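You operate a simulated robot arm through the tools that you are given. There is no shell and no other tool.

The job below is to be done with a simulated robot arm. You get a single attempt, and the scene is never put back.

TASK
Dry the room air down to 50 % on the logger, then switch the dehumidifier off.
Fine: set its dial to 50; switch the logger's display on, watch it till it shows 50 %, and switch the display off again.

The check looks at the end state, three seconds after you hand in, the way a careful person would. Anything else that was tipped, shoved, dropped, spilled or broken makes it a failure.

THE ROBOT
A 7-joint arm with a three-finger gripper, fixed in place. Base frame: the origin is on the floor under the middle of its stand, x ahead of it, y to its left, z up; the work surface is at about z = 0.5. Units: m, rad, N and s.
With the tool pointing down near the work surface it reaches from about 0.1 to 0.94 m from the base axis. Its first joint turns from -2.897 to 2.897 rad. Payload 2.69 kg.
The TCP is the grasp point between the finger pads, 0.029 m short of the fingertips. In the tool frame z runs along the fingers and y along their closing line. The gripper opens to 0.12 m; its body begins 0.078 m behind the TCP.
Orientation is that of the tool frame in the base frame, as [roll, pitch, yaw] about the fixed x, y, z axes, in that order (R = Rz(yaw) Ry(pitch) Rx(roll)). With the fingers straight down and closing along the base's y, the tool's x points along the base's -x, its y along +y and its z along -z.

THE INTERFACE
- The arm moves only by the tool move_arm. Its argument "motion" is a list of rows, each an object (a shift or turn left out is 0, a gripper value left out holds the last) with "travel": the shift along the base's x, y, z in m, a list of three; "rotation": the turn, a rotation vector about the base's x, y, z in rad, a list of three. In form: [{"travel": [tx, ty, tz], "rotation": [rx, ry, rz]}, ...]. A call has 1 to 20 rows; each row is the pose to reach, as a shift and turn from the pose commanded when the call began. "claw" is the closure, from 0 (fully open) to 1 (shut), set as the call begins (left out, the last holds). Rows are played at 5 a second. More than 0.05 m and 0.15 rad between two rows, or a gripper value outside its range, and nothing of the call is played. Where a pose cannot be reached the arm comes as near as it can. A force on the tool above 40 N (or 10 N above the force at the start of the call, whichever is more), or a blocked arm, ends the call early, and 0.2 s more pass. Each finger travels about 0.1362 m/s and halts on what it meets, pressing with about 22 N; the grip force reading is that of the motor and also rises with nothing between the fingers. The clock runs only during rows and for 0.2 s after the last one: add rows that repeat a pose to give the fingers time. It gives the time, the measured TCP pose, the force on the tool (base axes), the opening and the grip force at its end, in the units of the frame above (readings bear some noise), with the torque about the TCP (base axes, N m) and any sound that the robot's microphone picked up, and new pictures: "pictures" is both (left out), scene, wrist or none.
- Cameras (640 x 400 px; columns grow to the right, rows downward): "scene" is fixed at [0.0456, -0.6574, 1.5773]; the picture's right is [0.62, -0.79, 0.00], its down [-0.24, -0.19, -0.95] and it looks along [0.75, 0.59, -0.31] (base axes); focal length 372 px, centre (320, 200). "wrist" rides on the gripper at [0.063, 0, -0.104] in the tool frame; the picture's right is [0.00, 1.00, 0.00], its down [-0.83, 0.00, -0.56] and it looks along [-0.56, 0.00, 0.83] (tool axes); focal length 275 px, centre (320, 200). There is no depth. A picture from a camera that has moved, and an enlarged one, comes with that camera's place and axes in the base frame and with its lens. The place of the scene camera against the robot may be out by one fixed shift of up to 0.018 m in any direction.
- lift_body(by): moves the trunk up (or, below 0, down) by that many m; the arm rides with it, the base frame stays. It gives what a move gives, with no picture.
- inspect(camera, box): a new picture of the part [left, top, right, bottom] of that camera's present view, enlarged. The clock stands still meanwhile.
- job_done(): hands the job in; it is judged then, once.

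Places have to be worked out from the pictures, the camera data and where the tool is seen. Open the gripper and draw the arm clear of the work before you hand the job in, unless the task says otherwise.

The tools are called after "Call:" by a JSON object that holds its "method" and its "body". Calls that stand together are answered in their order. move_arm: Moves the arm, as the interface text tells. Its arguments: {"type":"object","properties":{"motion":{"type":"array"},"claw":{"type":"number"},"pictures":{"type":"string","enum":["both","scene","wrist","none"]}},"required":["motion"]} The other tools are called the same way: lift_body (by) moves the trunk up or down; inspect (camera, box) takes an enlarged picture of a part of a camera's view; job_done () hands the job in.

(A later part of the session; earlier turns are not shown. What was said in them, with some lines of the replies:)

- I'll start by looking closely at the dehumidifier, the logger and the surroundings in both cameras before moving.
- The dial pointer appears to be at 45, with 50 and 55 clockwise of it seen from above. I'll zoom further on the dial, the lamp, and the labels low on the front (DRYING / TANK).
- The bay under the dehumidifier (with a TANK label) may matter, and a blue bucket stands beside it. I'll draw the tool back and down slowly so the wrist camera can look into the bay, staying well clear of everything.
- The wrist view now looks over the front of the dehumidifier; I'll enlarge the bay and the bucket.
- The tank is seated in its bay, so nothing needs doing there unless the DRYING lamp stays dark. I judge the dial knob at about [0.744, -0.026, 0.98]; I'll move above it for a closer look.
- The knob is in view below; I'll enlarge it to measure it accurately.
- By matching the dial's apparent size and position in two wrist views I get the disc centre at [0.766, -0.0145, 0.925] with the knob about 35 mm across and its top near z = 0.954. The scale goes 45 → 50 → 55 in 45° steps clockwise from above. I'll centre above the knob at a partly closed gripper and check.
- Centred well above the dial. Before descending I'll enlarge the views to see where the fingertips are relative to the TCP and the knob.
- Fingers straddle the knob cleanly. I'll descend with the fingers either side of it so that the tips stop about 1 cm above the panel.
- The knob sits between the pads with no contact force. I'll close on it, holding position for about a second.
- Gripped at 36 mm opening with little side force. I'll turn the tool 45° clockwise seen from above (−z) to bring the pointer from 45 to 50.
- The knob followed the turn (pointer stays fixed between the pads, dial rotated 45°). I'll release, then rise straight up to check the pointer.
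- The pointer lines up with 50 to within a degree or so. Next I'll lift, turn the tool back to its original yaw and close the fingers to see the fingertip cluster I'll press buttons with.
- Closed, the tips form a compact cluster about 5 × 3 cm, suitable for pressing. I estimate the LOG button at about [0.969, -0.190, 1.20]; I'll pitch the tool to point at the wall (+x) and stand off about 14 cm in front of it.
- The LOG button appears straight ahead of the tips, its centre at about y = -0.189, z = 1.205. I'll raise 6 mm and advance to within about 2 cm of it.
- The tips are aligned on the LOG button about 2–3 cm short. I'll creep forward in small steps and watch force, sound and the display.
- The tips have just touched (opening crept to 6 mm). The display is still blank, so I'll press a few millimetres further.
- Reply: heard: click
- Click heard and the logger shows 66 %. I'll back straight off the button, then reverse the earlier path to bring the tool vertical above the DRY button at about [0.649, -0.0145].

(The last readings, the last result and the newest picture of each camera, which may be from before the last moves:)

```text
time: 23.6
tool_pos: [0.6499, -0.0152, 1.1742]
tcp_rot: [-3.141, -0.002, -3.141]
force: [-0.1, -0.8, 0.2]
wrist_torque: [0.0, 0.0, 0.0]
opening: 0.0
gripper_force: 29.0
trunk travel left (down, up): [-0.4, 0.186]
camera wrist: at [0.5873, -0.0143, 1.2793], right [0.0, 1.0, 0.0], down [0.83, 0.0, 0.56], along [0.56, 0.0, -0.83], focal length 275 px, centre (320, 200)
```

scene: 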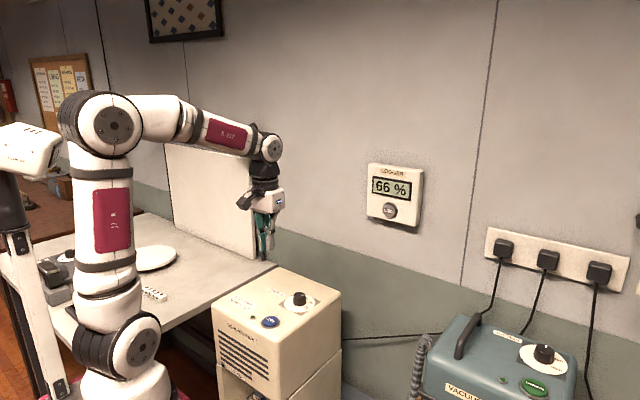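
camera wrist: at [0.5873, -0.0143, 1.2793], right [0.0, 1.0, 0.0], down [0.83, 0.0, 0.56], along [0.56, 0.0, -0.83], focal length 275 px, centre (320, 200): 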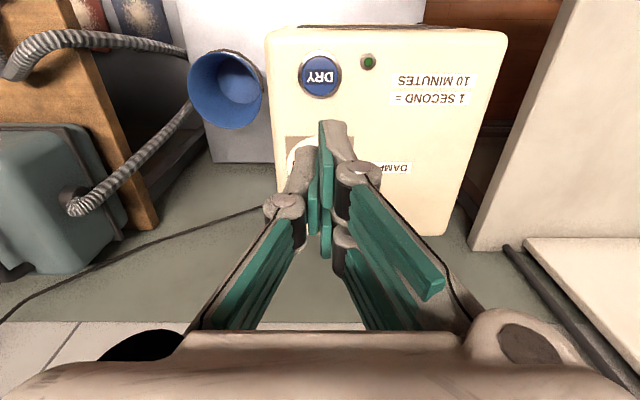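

DRY button is centred at about [0.647, -0.0145]; I'll descend to a few centimetres above it and check alignment.

Call:
{"method": "move_arm", "body": {"motion": [{"travel": [-0.003, 0, -0.04]}, {"travel": [-0.003, 0, -0.08]}, {"travel": [-0.003, 0, -0.12]}, {"travel": [-0.003, 0, -0.155]}, {"travel": [-0.003, 0, -0.175]}, {"travel": [-0.003, 0, -0.175]}]}}

Call:
{"method": "inspect", "body": {"camera": "scene", "box": [210, 230, 340, 340]}}

```text
time: 25.0
tool_pos: [0.6463, -0.0128, 1.0014]
tcp_rot: [3.141, 0.001, -3.141]
force: [-0.3, 0.0, -0.6]
wrist_torque: [0.0, -0.02, 0.0]
opening: 0.0002
gripper_force: 28.4
trunk travel left (down, up): [-0.4, 0.186]
camera wrist: at [0.5832, -0.0119, 1.105], right [0.0, 1.0, 0.0], down [0.83, 0.0, 0.56], along [0.56, 0.0, -0.83], focal length 275 px, centre (320, 200)
```

scene: 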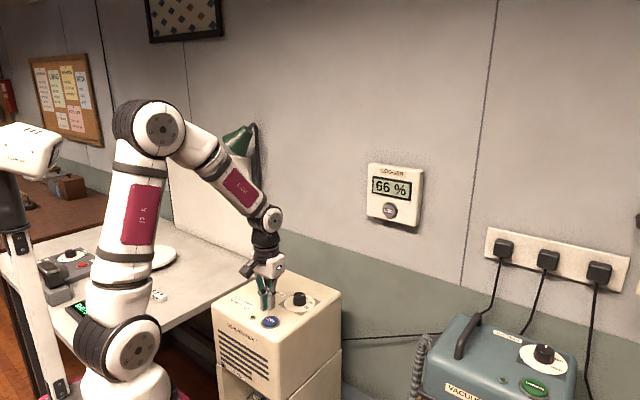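
wrist: 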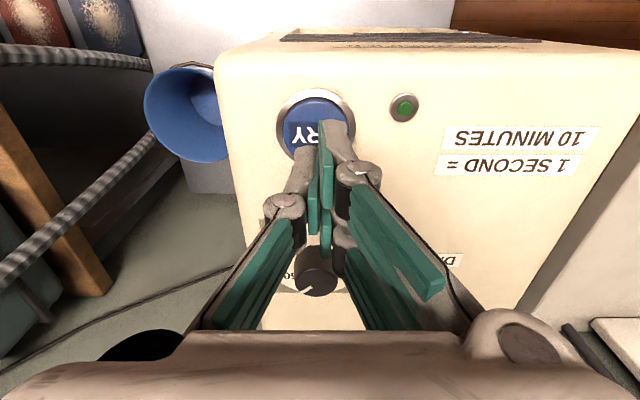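

```text
3.64 times, centred on (275, 285) of scene
camera zoom: at [0.0456, -0.6574, 1.5773], right [0.62, -0.79, 0.0], down [-0.24, -0.19, -0.95], along [0.75, 0.59, -0.31], focal length 1351 px, centre (484, -109)
```

zoom: 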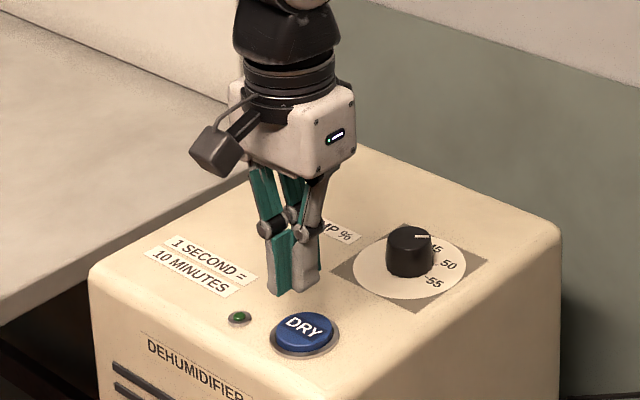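

Tips are over the DRY button to within about 3 mm. I'll correct by (-3, -2) mm and creep down to touch.

Call:
{"method": "move_arm", "body": {"motion": [{"travel": [-0.003, -0.002, -0.012]}, {"travel": [-0.003, -0.002, -0.022]}, {"travel": [-0.003, -0.002, -0.026]}, {"travel": [-0.003, -0.002, -0.029]}, {"travel": [-0.003, -0.002, -0.032]}], "pictures": "scene"}}

Call:
{"method": "inspect", "body": {"camera": "scene", "box": [210, 230, 340, 340]}}

```text
time: 26.2
tool_pos: [0.6437, -0.0166, 0.9689]
tcp_rot: [-3.141, 0.0, -3.14]
force: [-0.5, -0.1, 0.8]
wrist_torque: [0.0, 0.0, 0.0]
opening: 0.0
gripper_force: 29.0
trunk travel left (down, up): [-0.4, 0.186]
```

scene: 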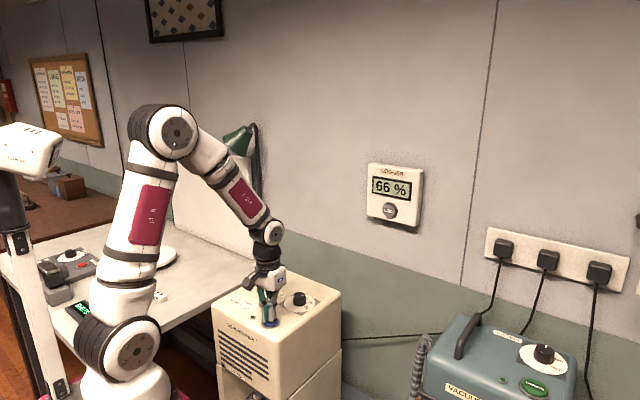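

```text
3.64 times, centred on (275, 285) of scene
camera zoom: at [0.0456, -0.6574, 1.5773], right [0.62, -0.79, 0.0], down [-0.24, -0.19, -0.95], along [0.75, 0.59, -0.31], focal length 1351 px, centre (484, -109)
```

zoom: 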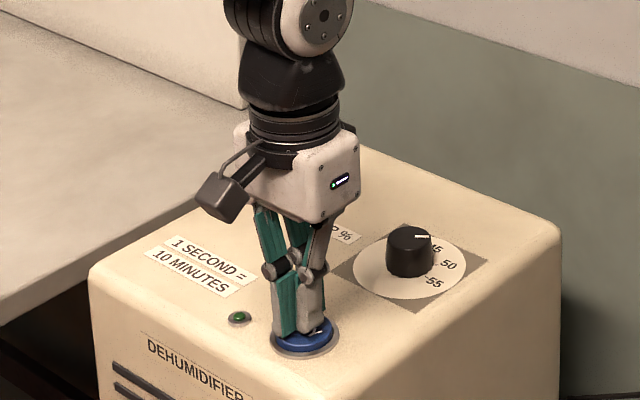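

The tips are practically on the button with no force yet; I'll press down in 2 mm steps.

Call:
{"method": "move_arm", "body": {"motion": [{"travel": [0, 0, -0.002]}, {"travel": [0, 0, -0.004]}, {"travel": [0, 0, -0.006]}], "pictures": "scene"}}

Call:
{"method": "inspect", "body": {"camera": "scene", "box": [200, 250, 340, 400]}}

```text
time: 27.0
tool_pos: [0.6433, -0.0177, 0.9634]
tcp_rot: [3.141, 0.001, -3.141]
force: [0.0, 0.6, 1.8]
wrist_torque: [0.04, 0.03, 0.0]
opening: 0.0058
gripper_force: 29.0
trunk travel left (down, up): [-0.4, 0.186]
```

scene: 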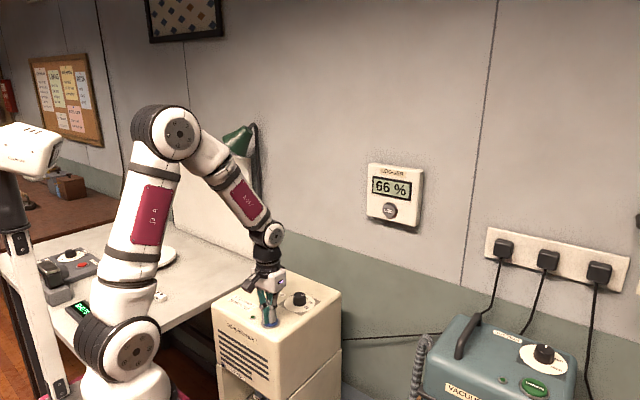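

```text
2.67 times, centred on (270, 325) of scene
camera zoom: at [0.0456, -0.6574, 1.5773], right [0.62, -0.79, 0.0], down [-0.24, -0.19, -0.95], along [0.75, 0.59, -0.31], focal length 990 px, centre (453, -133)
```

zoom: 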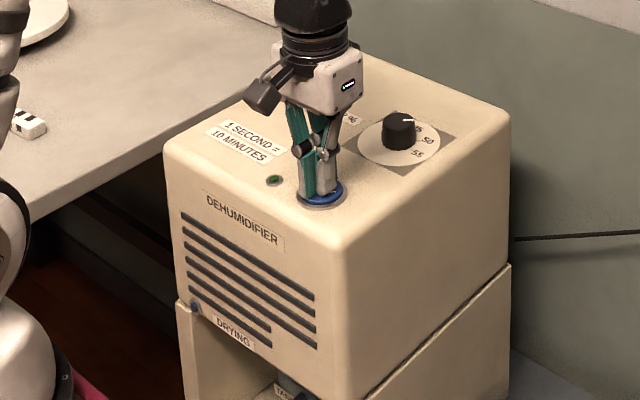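

Same contact signature as on LOG (opening 6 mm), so the click should come within the next few millimetres; pressing on.

Call:
{"method": "move_arm", "body": {"motion": [{"travel": [0, 0, -0.002]}, {"travel": [0, 0, -0.004]}, {"travel": [0, 0, -0.005]}], "pictures": "scene"}}

Call:
{"method": "inspect", "body": {"camera": "scene", "box": [200, 250, 340, 400]}}

```text
time: 27.8
tool_pos: [0.6453, -0.0172, 0.9578]
tcp_rot: [3.142, 0.001, 3.141]
force: [-2.9, -1.1, 14.9]
wrist_torque: [0.03, 0.08, 0.01]
opening: 0.0061
gripper_force: 28.5
trunk travel left (down, up): [-0.4, 0.186]
heard: click
```

scene: 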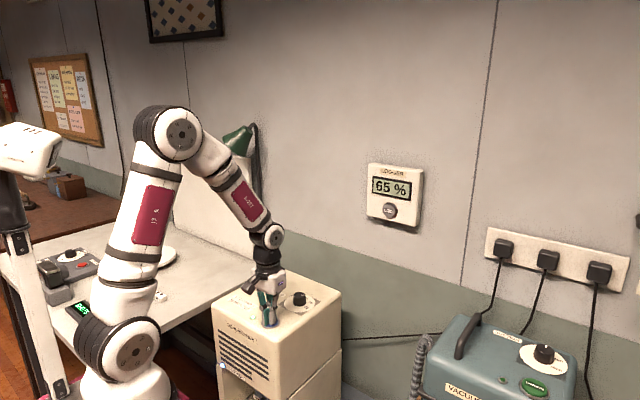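

```text
2.67 times, centred on (270, 325) of scene
camera zoom: at [0.0456, -0.6574, 1.5773], right [0.62, -0.79, 0.0], down [-0.24, -0.19, -0.95], along [0.75, 0.59, -0.31], focal length 990 px, centre (453, -133)
```

zoom: 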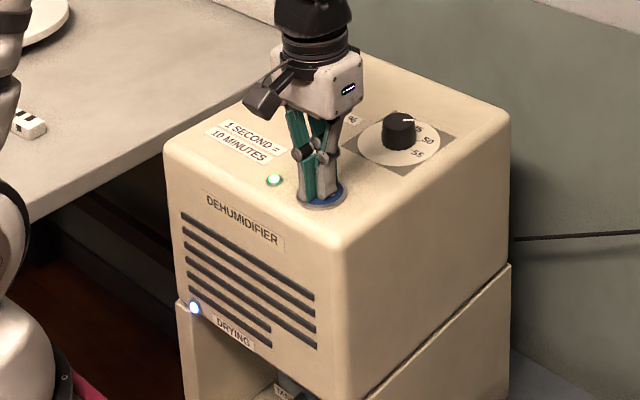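

Click, both the power and DRYING lamps are lit and the logger reads 65 %. I'll lift 3 cm off the button and keep hovering while watching the logger.

Call:
{"method": "move_arm", "body": {"motion": [{"travel": [0, 0, 0.015]}, {"travel": [0, 0, 0.03]}]}}

Call:
{"method": "inspect", "body": {"camera": "scene", "box": [260, 270, 330, 330]}}

Call:
{"method": "inspect", "body": {"camera": "scene", "box": [350, 150, 440, 240]}}

```text
time: 28.4
tool_pos: [0.6438, -0.0174, 0.9884]
tcp_rot: [-3.141, 0.001, 3.141]
force: [-0.2, 0.4, -0.1]
wrist_torque: [0.02, 0.0, -0.01]
opening: 0.0
gripper_force: 28.6
trunk travel left (down, up): [-0.4, 0.186]
camera wrist: at [0.581, -0.0159, 1.0918], right [0.0, 1.0, 0.0], down [0.83, 0.0, 0.56], along [0.56, 0.0, -0.83], focal length 275 px, centre (320, 200)
```

scene: 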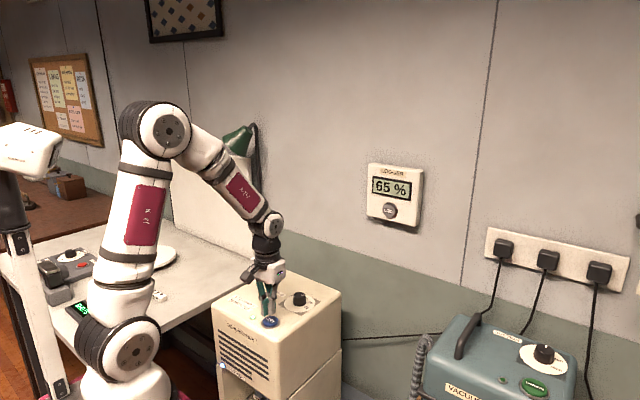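
wrist: 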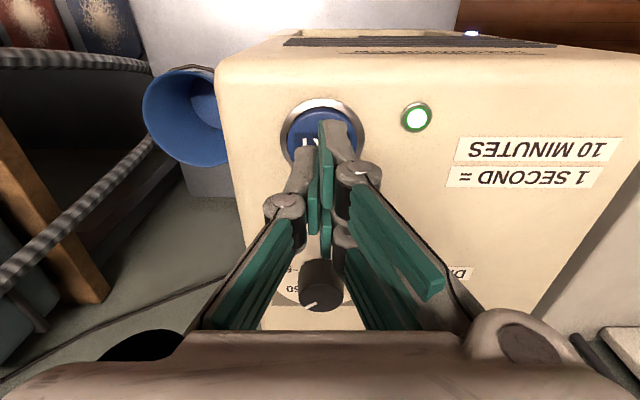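

```text
6.67 times, centred on (295, 300) of scene
camera zoom: at [0.0456, -0.6574, 1.5773], right [0.62, -0.79, 0.0], down [-0.24, -0.19, -0.95], along [0.75, 0.59, -0.31], focal length 2476 px, centre (487, -467)
```

zoom: 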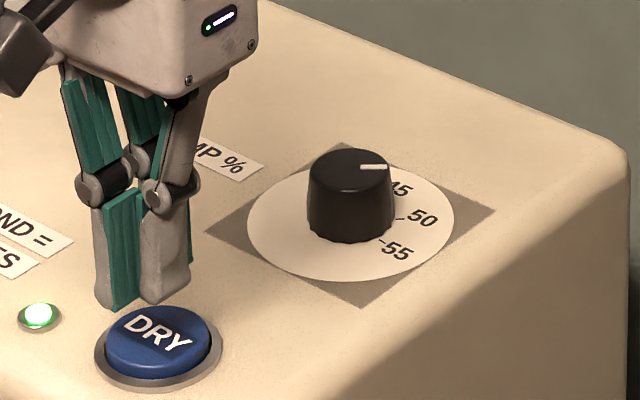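

```text
4.44 times, centred on (395, 195) of scene
camera zoom: at [0.0456, -0.6574, 1.5773], right [0.62, -0.79, 0.0], down [-0.24, -0.19, -0.95], along [0.75, 0.59, -0.31], focal length 1651 px, centre (-13, 222)
```

zoom: 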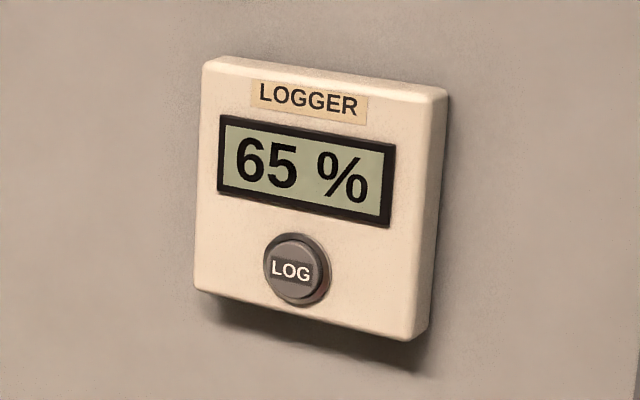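

Dial pointer lines up with the 50 tick and the reading is falling. I'll hold still for 2 s and read the logger to learn the rate.

Call:
{"method": "move_arm", "body": {"motion": [{"travel": [0, 0, 0]}, {"travel": [0, 0, 0]}, {"travel": [0, 0, 0]}, {"travel": [0, 0, 0]}, {"travel": [0, 0, 0]}, {"travel": [0, 0, 0]}, {"travel": [0, 0, 0]}, {"travel": [0, 0, 0]}, {"travel": [0, 0, 0]}], "pictures": "scene"}}

```text
time: 30.4
tool_pos: [0.6436, -0.0175, 0.9896]
tcp_rot: [-3.141, 0.002, -3.14]
force: [-0.1, -0.3, 0.1]
wrist_torque: [0.04, -0.01, 0.01]
opening: 0.0
gripper_force: 28.4
trunk travel left (down, up): [-0.4, 0.186]
```

scene: 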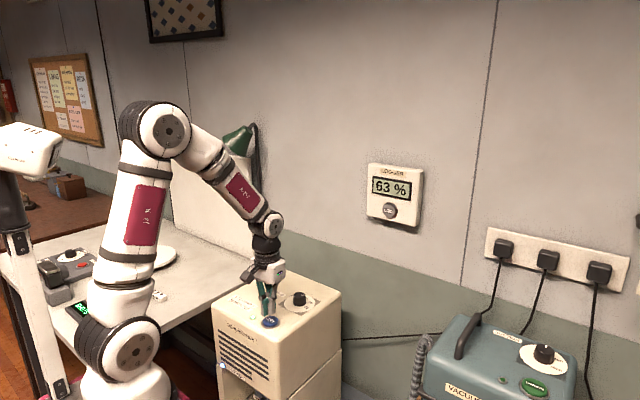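

63 % now — roughly 0.9 %/s. Waiting another 4 s at the hover.

Call:
{"method": "move_arm", "body": {"motion": [{"travel": [0, 0, 0]}, {"travel": [0, 0, 0]}, {"travel": [0, 0, 0]}, {"travel": [0, 0, 0]}, {"travel": [0, 0, 0]}, {"travel": [0, 0, 0]}, {"travel": [0, 0, 0]}, {"travel": [0, 0, 0]}, {"travel": [0, 0, 0]}, {"travel": [0, 0, 0]}, {"travel": [0, 0, 0]}, {"travel": [0, 0, 0]}, {"travel": [0, 0, 0]}, {"travel": [0, 0, 0]}, {"travel": [0, 0, 0]}, {"travel": [0, 0, 0]}, {"travel": [0, 0, 0]}, {"travel": [0, 0, 0]}, {"travel": [0, 0, 0]}, {"travel": [0, 0, 0]}], "pictures": "scene"}}

```text
time: 34.6
tool_pos: [0.6432, -0.017, 0.9899]
tcp_rot: [-3.141, 0.001, -3.14]
force: [0.1, 0.3, -0.5]
wrist_torque: [0.01, -0.03, 0.01]
opening: 0.0
gripper_force: 28.7
trunk travel left (down, up): [-0.4, 0.186]
```

scene: 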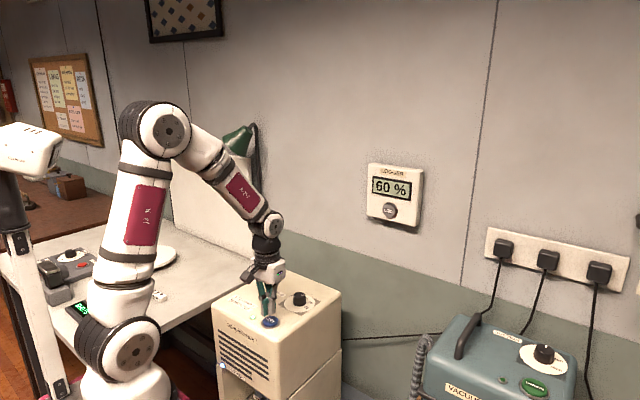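

60 % at 34.6 s; still falling steadily with the DRYING lamp lit. Waiting further.

Call:
{"method": "move_arm", "body": {"motion": [{"travel": [0, 0, 0]}, {"travel": [0, 0, 0]}, {"travel": [0, 0, 0]}, {"travel": [0, 0, 0]}, {"travel": [0, 0, 0]}, {"travel": [0, 0, 0]}, {"travel": [0, 0, 0]}, {"travel": [0, 0, 0]}, {"travel": [0, 0, 0]}, {"travel": [0, 0, 0]}, {"travel": [0, 0, 0]}, {"travel": [0, 0, 0]}, {"travel": [0, 0, 0]}, {"travel": [0, 0, 0]}, {"travel": [0, 0, 0]}, {"travel": [0, 0, 0]}, {"travel": [0, 0, 0]}, {"travel": [0, 0, 0]}, {"travel": [0, 0, 0]}, {"travel": [0, 0, 0]}], "pictures": "scene"}}

```text
time: 38.8
tool_pos: [0.6426, -0.0151, 0.9879]
tcp_rot: [-3.139, -0.002, 3.141]
force: [-0.4, 0.7, 0.1]
wrist_torque: [0.01, 0.02, 0.05]
opening: 0.0
gripper_force: 28.5
trunk travel left (down, up): [-0.4, 0.186]
```

scene: 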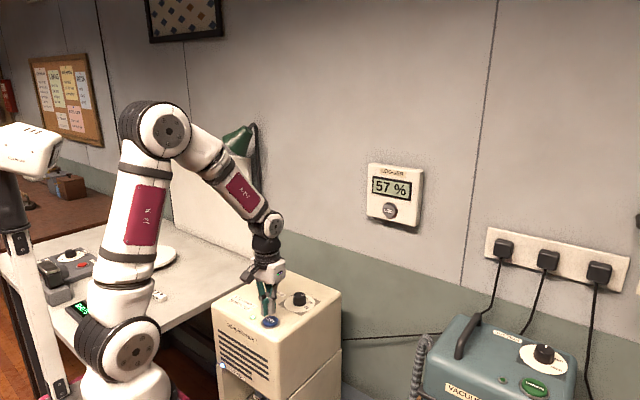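

57 % at 38.8 s, about 0.75 %/s. Another 4 s wait.

Call:
{"method": "move_arm", "body": {"motion": [{"travel": [0, 0, 0]}, {"travel": [0, 0, 0]}, {"travel": [0, 0, 0]}, {"travel": [0, 0, 0]}, {"travel": [0, 0, 0]}, {"travel": [0, 0, 0]}, {"travel": [0, 0, 0]}, {"travel": [0, 0, 0]}, {"travel": [0, 0, 0]}, {"travel": [0, 0, 0]}, {"travel": [0, 0, 0]}, {"travel": [0, 0, 0]}, {"travel": [0, 0, 0]}, {"travel": [0, 0, 0]}, {"travel": [0, 0, 0]}, {"travel": [0, 0, 0]}, {"travel": [0, 0, 0]}, {"travel": [0, 0, 0]}, {"travel": [0, 0, 0]}, {"travel": [0, 0, 0]}], "pictures": "scene"}}

```text
time: 43.0
tool_pos: [0.6441, -0.0164, 0.9885]
tcp_rot: [-3.14, 0.0, 3.141]
force: [1.0, -0.6, -0.6]
wrist_torque: [0.01, -0.01, -0.03]
opening: 0.0
gripper_force: 29.1
trunk travel left (down, up): [-0.4, 0.186]
```

scene: 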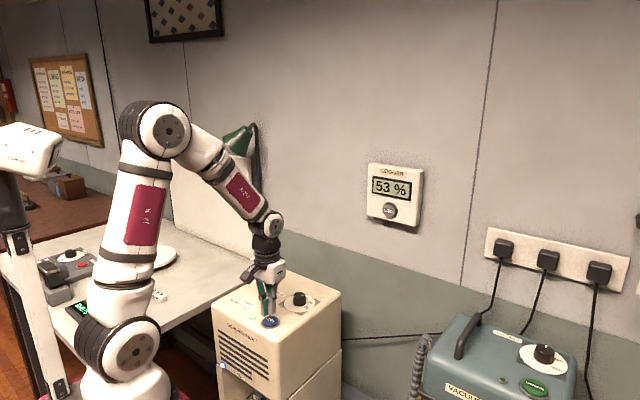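

53 % at 43.0 s. I'll lower to about 5 mm above the button while waiting 2 s, ready to switch off promptly if it doesn't hold at 50.

Call:
{"method": "move_arm", "body": {"motion": [{"travel": [0, 0, -0.004]}, {"travel": [0, 0, -0.008]}, {"travel": [0, 0, -0.013]}, {"travel": [0, 0, -0.013]}, {"travel": [0, 0, -0.013]}, {"travel": [0, 0, -0.013]}, {"travel": [0, 0, -0.013]}, {"travel": [0, 0, -0.013]}, {"travel": [0, 0, -0.013]}], "pictures": "scene"}}

Call:
{"method": "inspect", "body": {"camera": "scene", "box": [350, 150, 440, 240]}}

```text
time: 45.0
tool_pos: [0.6434, -0.0187, 0.9748]
tcp_rot: [-3.141, 0.0, -3.141]
force: [1.0, 0.0, 0.0]
wrist_torque: [0.03, 0.01, -0.04]
opening: 0.0001
gripper_force: 28.4
trunk travel left (down, up): [-0.4, 0.186]
```

scene: 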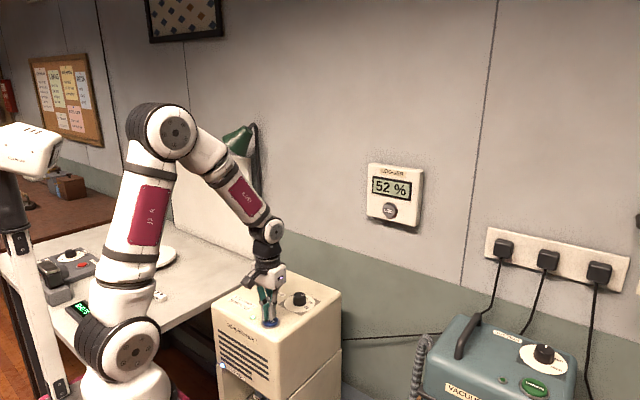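

```text
4.44 times, centred on (395, 195) of scene
camera zoom: at [0.0456, -0.6574, 1.5773], right [0.62, -0.79, 0.0], down [-0.24, -0.19, -0.95], along [0.75, 0.59, -0.31], focal length 1651 px, centre (-13, 222)
```

zoom: 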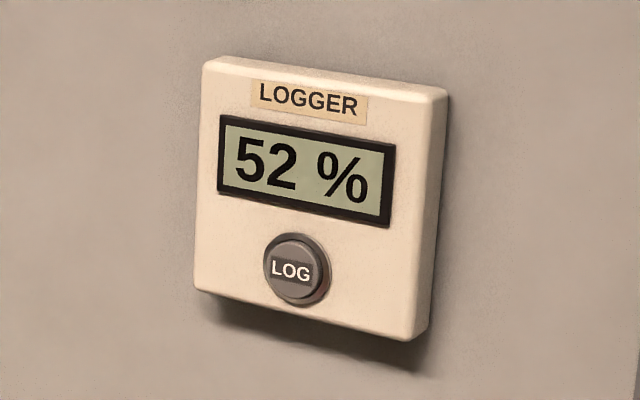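

52 % at 45.0 s. I'll wait in shorter steps now.

Call:
{"method": "move_arm", "body": {"motion": [{"travel": [0, 0, 0]}, {"travel": [0, 0, 0]}, {"travel": [0, 0, 0]}, {"travel": [0, 0, 0]}, {"travel": [0, 0, 0]}], "pictures": "scene"}}

Call:
{"method": "inspect", "body": {"camera": "scene", "box": [350, 150, 440, 240]}}

```text
time: 46.2
tool_pos: [0.6435, -0.0177, 0.975]
tcp_rot: [3.141, -0.001, 3.141]
force: [-0.7, -0.1, 0.7]
wrist_torque: [-0.02, 0.0, 0.01]
opening: 0.0
gripper_force: 29.0
trunk travel left (down, up): [-0.4, 0.186]
```

scene: 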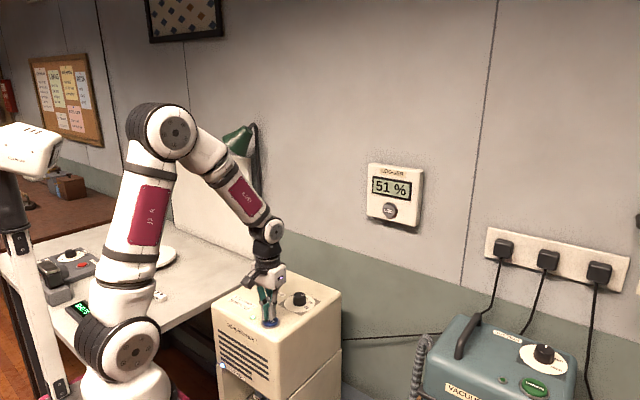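

```text
4.44 times, centred on (395, 195) of scene
camera zoom: at [0.0456, -0.6574, 1.5773], right [0.62, -0.79, 0.0], down [-0.24, -0.19, -0.95], along [0.75, 0.59, -0.31], focal length 1651 px, centre (-13, 222)
```

zoom: 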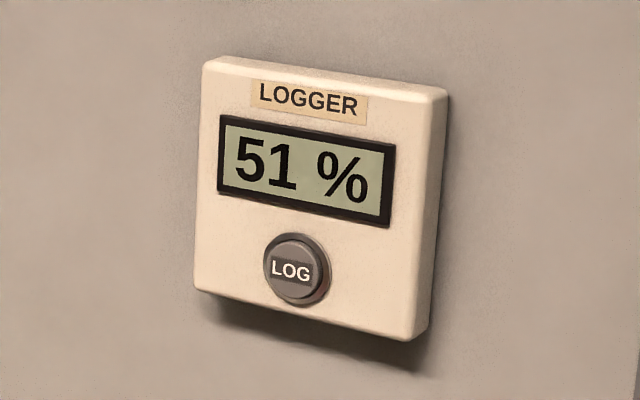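

51 %. One more second of waiting, then I'll check both the reading and the DRYING lamp.

Call:
{"method": "move_arm", "body": {"motion": [{"travel": [0, 0, 0]}, {"travel": [0, 0, 0]}, {"travel": [0, 0, 0]}, {"travel": [0, 0, 0]}], "pictures": "scene"}}

Call:
{"method": "inspect", "body": {"camera": "scene", "box": [200, 150, 440, 400]}}

```text
time: 47.2
tool_pos: [0.6441, -0.0169, 0.9748]
tcp_rot: [-3.141, 0.0, 3.142]
force: [-0.5, -0.2, -1.2]
wrist_torque: [0.01, 0.01, -0.01]
opening: 0.0
gripper_force: 28.7
trunk travel left (down, up): [-0.4, 0.186]
```

scene: 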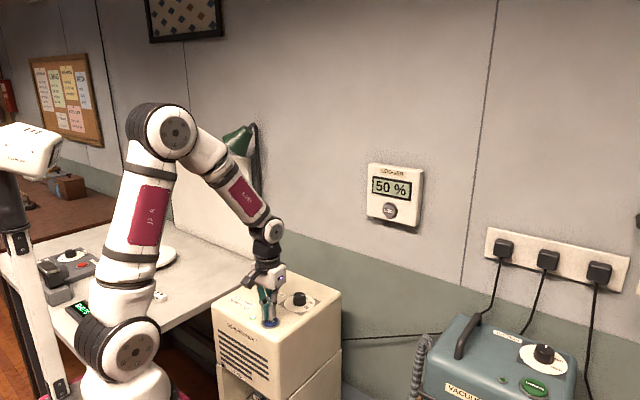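

```text
1.60 times, centred on (320, 275) of scene
camera zoom: at [0.0456, -0.6574, 1.5773], right [0.62, -0.79, 0.0], down [-0.24, -0.19, -0.95], along [0.75, 0.59, -0.31], focal length 594 px, centre (320, 80)
```

zoom: 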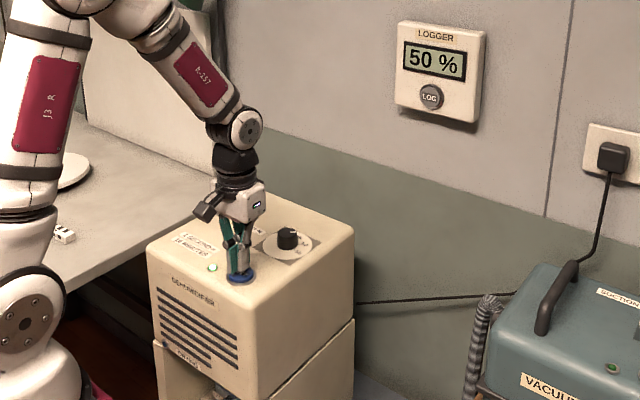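

The logger shows 50 %. I'll zoom on the DRYING lamp, which seems to have gone out, meaning the humidistat is now holding.

Call:
{"method": "inspect", "body": {"camera": "scene", "box": [205, 310, 285, 390]}}

```text
5.00 times, centred on (245, 350) of scene
camera zoom: at [0.0456, -0.6574, 1.5773], right [0.62, -0.79, 0.0], down [-0.24, -0.19, -0.95], along [0.75, 0.59, -0.31], focal length 1857 px, centre (695, -550)
```

zoom: 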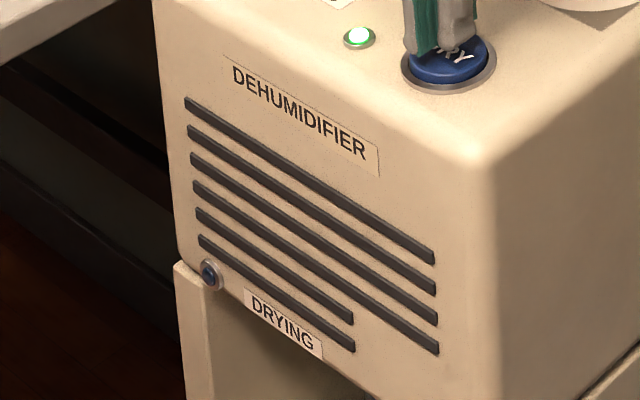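

The DRYING lamp is out while power is on, so the unit is holding at 50. I'll watch 2 s for any drift before deciding the switch-off order.

Call:
{"method": "move_arm", "body": {"motion": [{"travel": [0, 0, 0]}, {"travel": [0, 0, 0]}, {"travel": [0, 0, 0]}, {"travel": [0, 0, 0]}, {"travel": [0, 0, 0]}, {"travel": [0, 0, 0]}, {"travel": [0, 0, 0]}, {"travel": [0, 0, 0]}, {"travel": [0, 0, 0]}, {"travel": [0, 0, 0]}], "pictures": "scene"}}

Call:
{"method": "inspect", "body": {"camera": "scene", "box": [205, 310, 285, 390]}}

```text
time: 49.4
tool_pos: [0.6437, -0.0172, 0.9744]
tcp_rot: [-3.141, 0.0, -3.141]
force: [0.4, 0.1, 0.1]
wrist_torque: [0.0, -0.01, 0.01]
opening: 0.0
gripper_force: 28.3
trunk travel left (down, up): [-0.4, 0.186]
```

scene: 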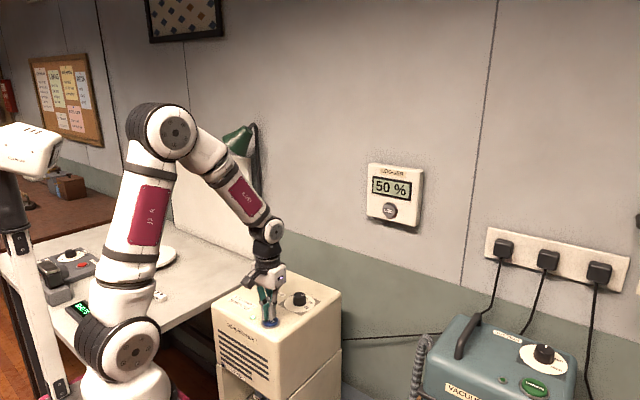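

```text
5.00 times, centred on (245, 350) of scene
camera zoom: at [0.0456, -0.6574, 1.5773], right [0.62, -0.79, 0.0], down [-0.24, -0.19, -0.95], along [0.75, 0.59, -0.31], focal length 1857 px, centre (695, -550)
```

zoom: 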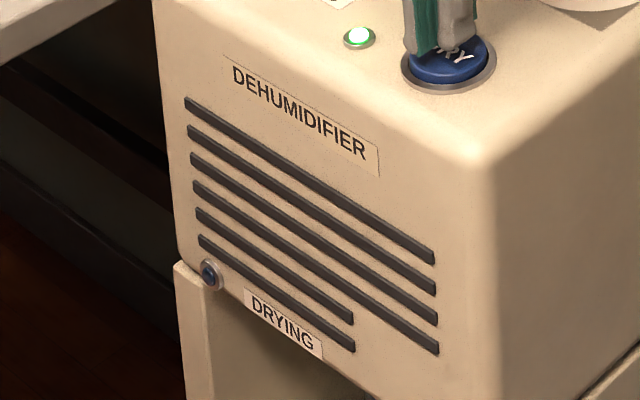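

Reading steady at 50 %, no drift. I'll switch the dehumidifier off now with the same press depth as before.

Call:
{"method": "move_arm", "body": {"motion": [{"travel": [0, 0, -0.006]}, {"travel": [0, 0, -0.011]}, {"travel": [0, 0, -0.014]}, {"travel": [0, 0, -0.017]}], "pictures": "scene"}}

Call:
{"method": "inspect", "body": {"camera": "scene", "box": [205, 260, 345, 400]}}

```text
time: 50.4
tool_pos: [0.6447, -0.0173, 0.9583]
tcp_rot: [3.141, 0.002, -3.141]
force: [-1.9, -0.8, 13.9]
wrist_torque: [-0.02, 0.07, 0.0]
opening: 0.0062
gripper_force: 28.6
trunk travel left (down, up): [-0.4, 0.186]
heard: click
```

scene: 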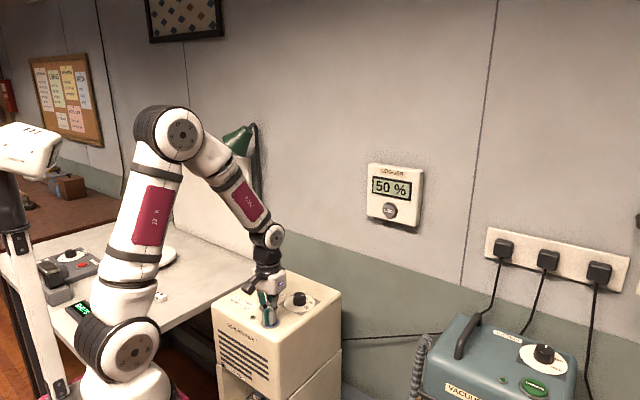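

```text
2.86 times, centred on (275, 330) of scene
camera zoom: at [0.0456, -0.6574, 1.5773], right [0.62, -0.79, 0.0], down [-0.24, -0.19, -0.95], along [0.75, 0.59, -0.31], focal length 1061 px, centre (449, -171)
```

zoom: 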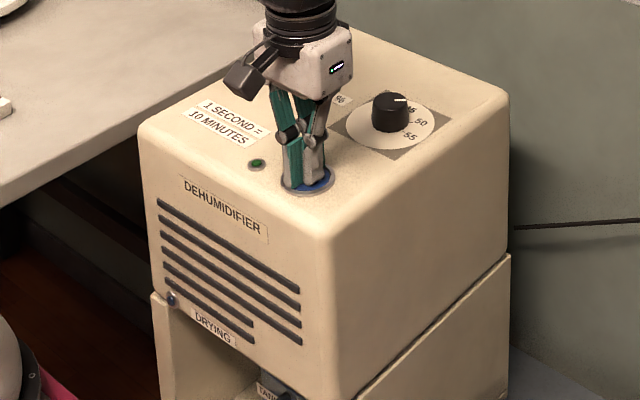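

Click, both lamps dark, logger still 50 %. Now I'll lift clear, pitch the tool forward along the proven path, and come to a standoff about 3 cm from the LOG button.

Call:
{"method": "move_arm", "body": {"motion": [{"travel": [0, 0, 0.04]}, {"travel": [0, 0, 0.08]}, {"travel": [0, 0, 0.12]}, {"travel": [0, 0, 0.16]}, {"travel": [0.0, -0.0144, 0.185], "rotation": [0, -0.131, 0]}, {"travel": [0.01, -0.0288, 0.21], "rotation": [0, -0.262, 0]}, {"travel": [0.02, -0.0432, 0.23], "rotation": [0, -0.393, 0]}, {"travel": [0.03, -0.0577, 0.248], "rotation": [0, -0.524, 0]}, {"travel": [0.045, -0.0721, 0.248], "rotation": [0, -0.654, 0]}, {"travel": [0.065, -0.0865, 0.248], "rotation": [0, -0.785, 0]}, {"travel": [0.085, -0.101, 0.248], "rotation": [0, -0.916, 0]}, {"travel": [0.105, -0.1154, 0.248], "rotation": [0, -1.047, 0]}, {"travel": [0.12, -0.1298, 0.248], "rotation": [0, -1.178, 0]}, {"travel": [0.135, -0.1442, 0.248], "rotation": [0, -1.309, 0]}, {"travel": [0.148, -0.1586, 0.248], "rotation": [0, -1.44, 0]}, {"travel": [0.156, -0.173, 0.248], "rotation": [0, -1.5708, 0]}, {"travel": [0.196, -0.173, 0.248], "rotation": [0, -1.5708, 0]}, {"travel": [0.236, -0.173, 0.248], "rotation": [0, -1.5708, 0]}, {"travel": [0.264, -0.173, 0.248], "rotation": [0, -1.5708, 0]}, {"travel": [0.264, -0.173, 0.248], "rotation": [0, -1.5708, 0]}]}}

Call:
{"method": "inspect", "body": {"camera": "scene", "box": [340, 150, 440, 270]}}

Call:
{"method": "inspect", "body": {"camera": "scene", "box": [205, 260, 345, 400]}}

```text
time: 54.6
tool_pos: [0.9092, -0.1882, 1.2075]
tcp_rot: [1.757, 1.571, 1.758]
force: [0.0, 0.2, -0.6]
wrist_torque: [0.0, 0.0, 0.0]
opening: 0.0001
gripper_force: 29.2
trunk travel left (down, up): [-0.4, 0.186]
camera wrist: at [0.8047, -0.1877, 1.1437], right [0.0, 1.0, 0.0], down [-0.56, 0.0, 0.83], along [0.83, 0.0, 0.56], focal length 275 px, centre (320, 200)
```

scene: 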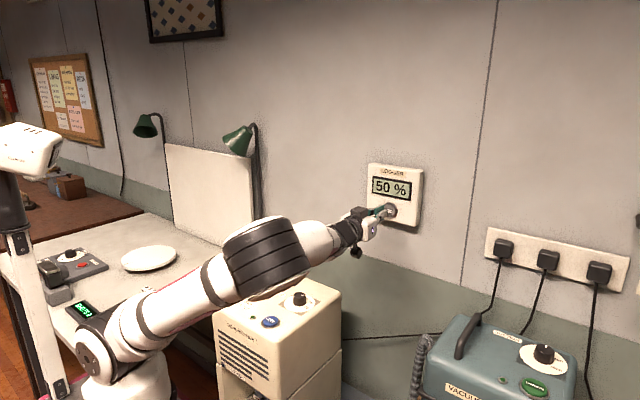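
wrist: 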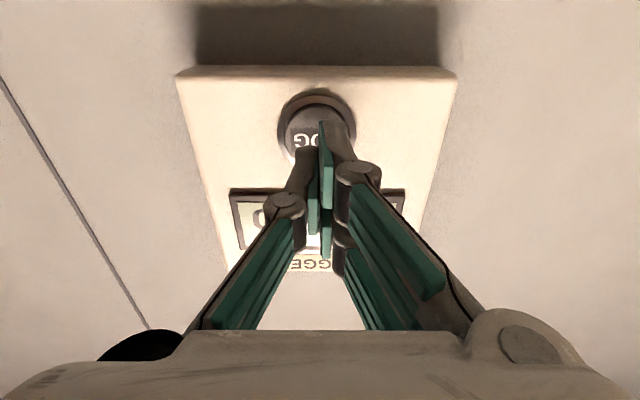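

```text
3.33 times, centred on (390, 210) of scene
camera zoom: at [0.0456, -0.6574, 1.5773], right [0.62, -0.79, 0.0], down [-0.24, -0.19, -0.95], along [0.75, 0.59, -0.31], focal length 1238 px, centre (87, 167)
```

zoom: 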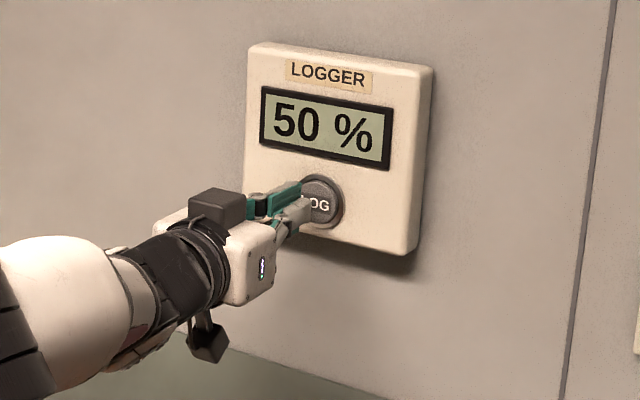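

```text
2.86 times, centred on (275, 330) of scene
camera zoom: at [0.0456, -0.6574, 1.5773], right [0.62, -0.79, 0.0], down [-0.24, -0.19, -0.95], along [0.75, 0.59, -0.31], focal length 1061 px, centre (449, -171)
```

zoom: 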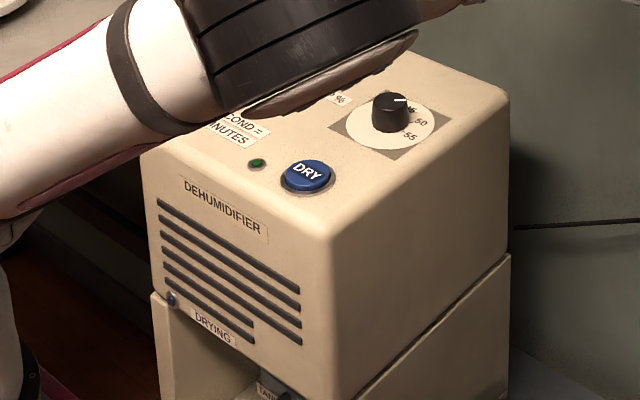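

Logger still holds 50 % with the unit off. I'll press LOG to the same depth as before to switch the display off.

Call:
{"method": "move_arm", "body": {"motion": [{"travel": [0.012, 0, 0]}, {"travel": [0.02, 0, 0]}, {"travel": [0.024, 0, 0]}, {"travel": [0.027, 0, 0]}, {"travel": [0.03, 0, 0]}], "pictures": "scene"}}

Call:
{"method": "inspect", "body": {"camera": "scene", "box": [340, 150, 440, 270]}}

```text
time: 55.8
tool_pos: [0.9376, -0.1891, 1.2063]
tcp_rot: [-2.256, 1.57, -2.259]
force: [-14.7, 1.7, 0.7]
wrist_torque: [0.06, -0.01, 0.07]
opening: 0.0061
gripper_force: 28.2
trunk travel left (down, up): [-0.4, 0.186]
heard: click
```

scene: 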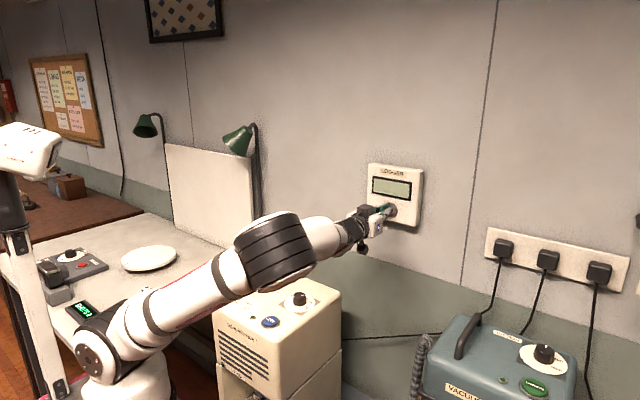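

```text
3.33 times, centred on (390, 210) of scene
camera zoom: at [0.0456, -0.6574, 1.5773], right [0.62, -0.79, 0.0], down [-0.24, -0.19, -0.95], along [0.75, 0.59, -0.31], focal length 1238 px, centre (87, 167)
```

zoom: 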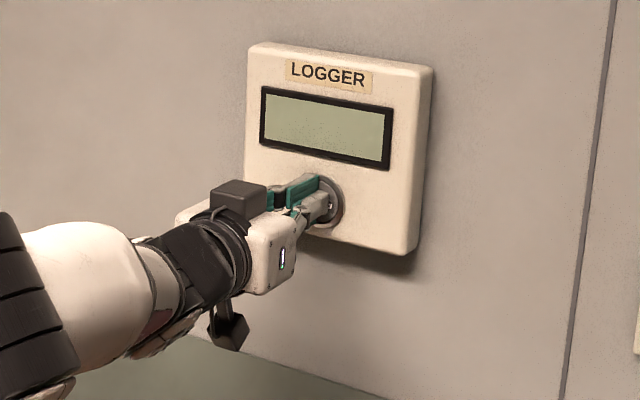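

Click and the display is blank again. I'll back straight off the button with the fingers still closed.

Call:
{"method": "move_arm", "body": {"motion": [{"travel": [-0.03, 0, 0]}, {"travel": [-0.07, 0, 0]}, {"travel": [-0.11, 0, 0]}, {"travel": [-0.138, 0, 0]}, {"travel": [-0.144, 0.0144, 0.0], "rotation": [0, 0.131, 0]}, {"travel": [-0.154, 0.029, 0.005], "rotation": [0, 0.262, 0]}, {"travel": [-0.169, 0.0436, 0.01], "rotation": [0, 0.393, 0]}, {"travel": [-0.184, 0.0582, 0.015], "rotation": [0, 0.524, 0]}, {"travel": [-0.204, 0.0728, 0.02], "rotation": [0, 0.654, 0]}, {"travel": [-0.224, 0.0874, 0.025], "rotation": [0, 0.785, 0]}, {"travel": [-0.244, 0.102, 0.03], "rotation": [0, 0.916, 0]}, {"travel": [-0.254, 0.1166, 0.035], "rotation": [0, 1.047, 0]}, {"travel": [-0.264, 0.1312, 0.04], "rotation": [0, 1.178, 0]}, {"travel": [-0.274, 0.1458, 0.045], "rotation": [0, 1.309, 0]}, {"travel": [-0.284, 0.1604, 0.05], "rotation": [0, 1.44, 0]}, {"travel": [-0.288, 0.165, 0.06], "rotation": [0, 1.5708, 0]}]}}

Call:
{"method": "inspect", "body": {"camera": "scene", "box": [200, 150, 440, 400]}}

```text
time: 59.2
tool_pos: [0.6499, -0.0276, 1.2646]
tcp_rot: [-3.141, -0.002, -3.139]
force: [-0.2, -0.1, -0.5]
wrist_torque: [0.04, 0.0, -0.03]
opening: 0.0
gripper_force: 28.1
trunk travel left (down, up): [-0.4, 0.186]
camera wrist: at [0.5877, -0.0259, 1.369], right [0.0, 1.0, 0.0], down [0.83, 0.0, 0.55], along [0.55, 0.0, -0.83], focal length 275 px, centre (320, 200)
```

scene: 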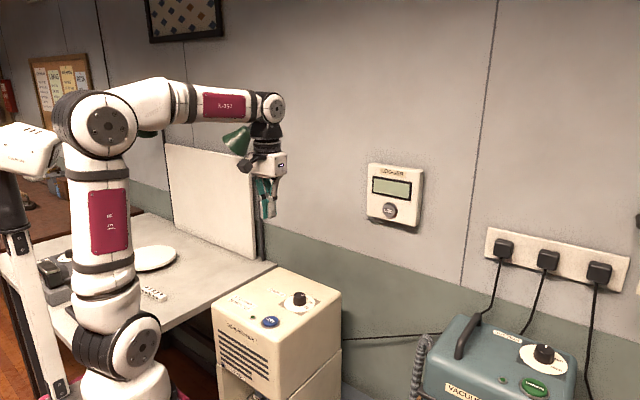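
wrist: 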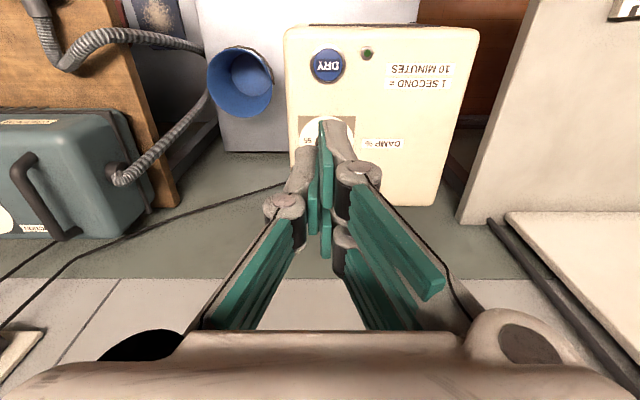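

```text
1.60 times, centred on (320, 275) of scene
camera zoom: at [0.0456, -0.6574, 1.5773], right [0.62, -0.79, 0.0], down [-0.24, -0.19, -0.95], along [0.75, 0.59, -0.31], focal length 594 px, centre (320, 80)
```

zoom: 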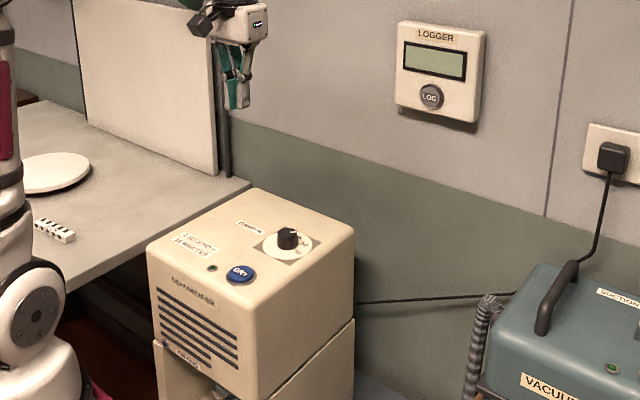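

The arm is clear, the logger display is blank and the dehumidifier lamps are dark. I'll open the gripper and raise to the starting region, then take a final look at the dial and lamps.

Call:
{"method": "move_arm", "body": {"motion": [{"travel": [-0.02, -0.02, 0.03]}, {"travel": [-0.04, -0.04, 0.07]}, {"travel": [-0.06, -0.06, 0.11]}, {"travel": [-0.07, -0.08, 0.14]}, {"travel": [-0.07, -0.08, 0.14]}], "claw": 0.0}}

Call:
{"method": "inspect", "body": {"camera": "scene", "box": [260, 270, 330, 330]}}

Call:
{"method": "inspect", "body": {"camera": "scene", "box": [205, 290, 305, 400]}}

Call:
{"method": "inspect", "body": {"camera": "scene", "box": [350, 150, 440, 240]}}

```text
time: 60.4
tool_pos: [0.5817, -0.1081, 1.4034]
tcp_rot: [3.141, -0.001, -3.141]
force: [0.1, 0.8, 0.1]
wrist_torque: [-0.02, -0.01, -0.01]
opening: 0.12
gripper_force: 0.0
trunk travel left (down, up): [-0.4, 0.186]
camera wrist: at [0.52, -0.1076, 1.5068], right [0.0, 1.0, 0.0], down [0.83, 0.0, 0.56], along [0.56, 0.0, -0.83], focal length 275 px, centre (320, 200)
```

scene: 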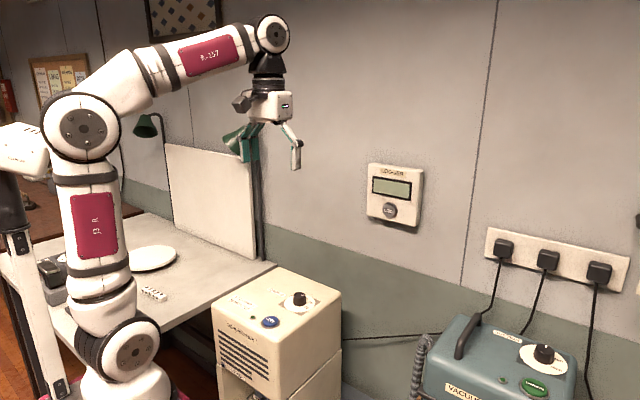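
wrist: 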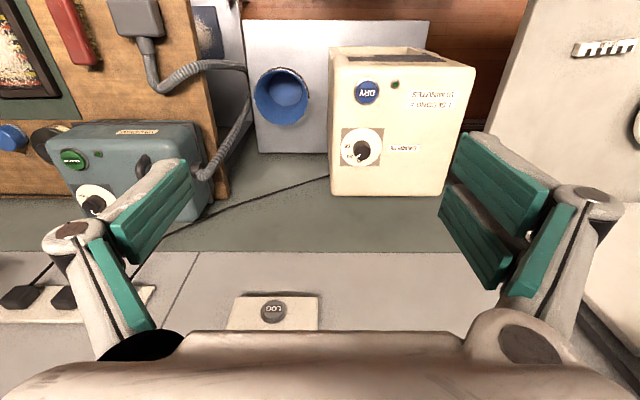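

```text
6.67 times, centred on (295, 300) of scene
camera zoom: at [0.0456, -0.6574, 1.5773], right [0.62, -0.79, 0.0], down [-0.24, -0.19, -0.95], along [0.75, 0.59, -0.31], focal length 2476 px, centre (487, -467)
```

zoom: 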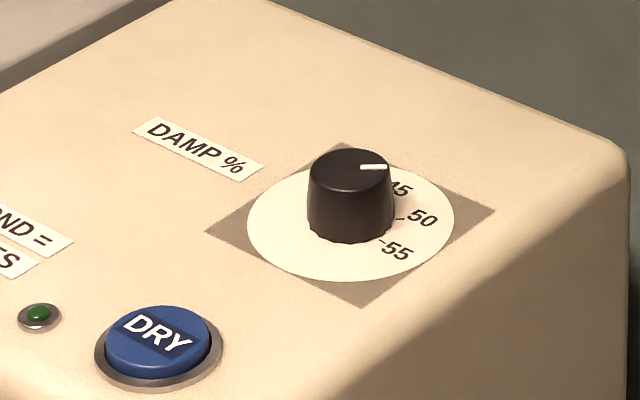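

```text
3.64 times, centred on (255, 345) of scene
camera zoom: at [0.0456, -0.6574, 1.5773], right [0.62, -0.79, 0.0], down [-0.24, -0.19, -0.95], along [0.75, 0.59, -0.31], focal length 1351 px, centre (556, -327)
```

zoom: 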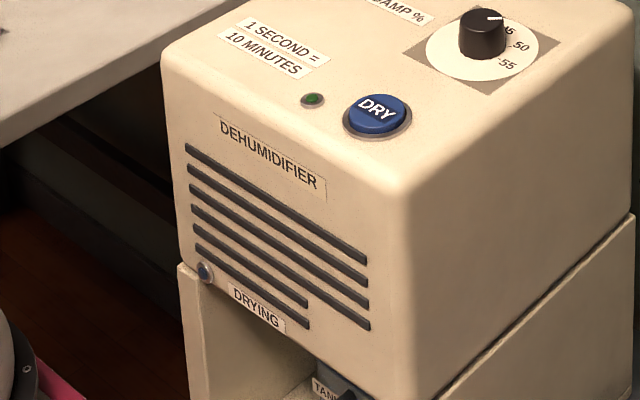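

```text
4.44 times, centred on (395, 195) of scene
camera zoom: at [0.0456, -0.6574, 1.5773], right [0.62, -0.79, 0.0], down [-0.24, -0.19, -0.95], along [0.75, 0.59, -0.31], focal length 1651 px, centre (-13, 222)
```

zoom: 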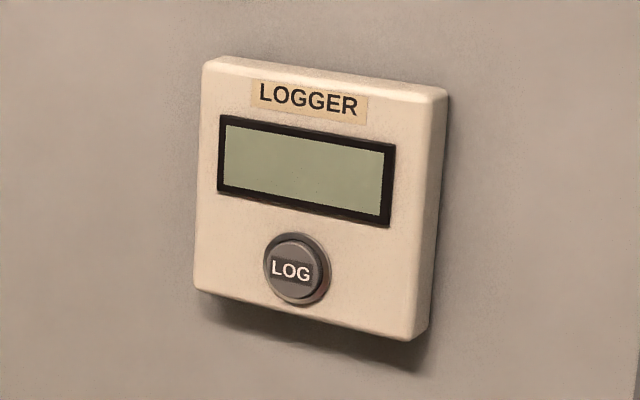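

The dial points at 50 and the logger reached 50 % and held there. The dehumidifier's power and DRYING lamps are both dark, and the logger display is off. The gripper is open, the arm is clear and nothing else has moved, so I'm handing in.

Call:
{"method": "job_done", "body": {}}

```text
The job is handed in.
```

The room air is down to 50 % on the logger, and both the dehumidifier and the logger's display are switched off. I handed the job in; no verdict came back.

- **Dial:** I turned it from 45 to 50, and the pointer lines up with the 50 mark to within about a degree or two.
- **Drying:** The logger showed 66 % when I switched its display on. It reached 50 % about 20 s after I switched the dehumidifier on, and the DRYING lamp then went out by itself.
- **Switching off:** I pressed DRY once; it clicked and both lamps went dark. About 4 s later the logger still read 50 %, so I pressed LOG and the display went blank.
- **Surroundings:** The final pictures show nothing else moved. The gripper is open and the arm is clear of the work.
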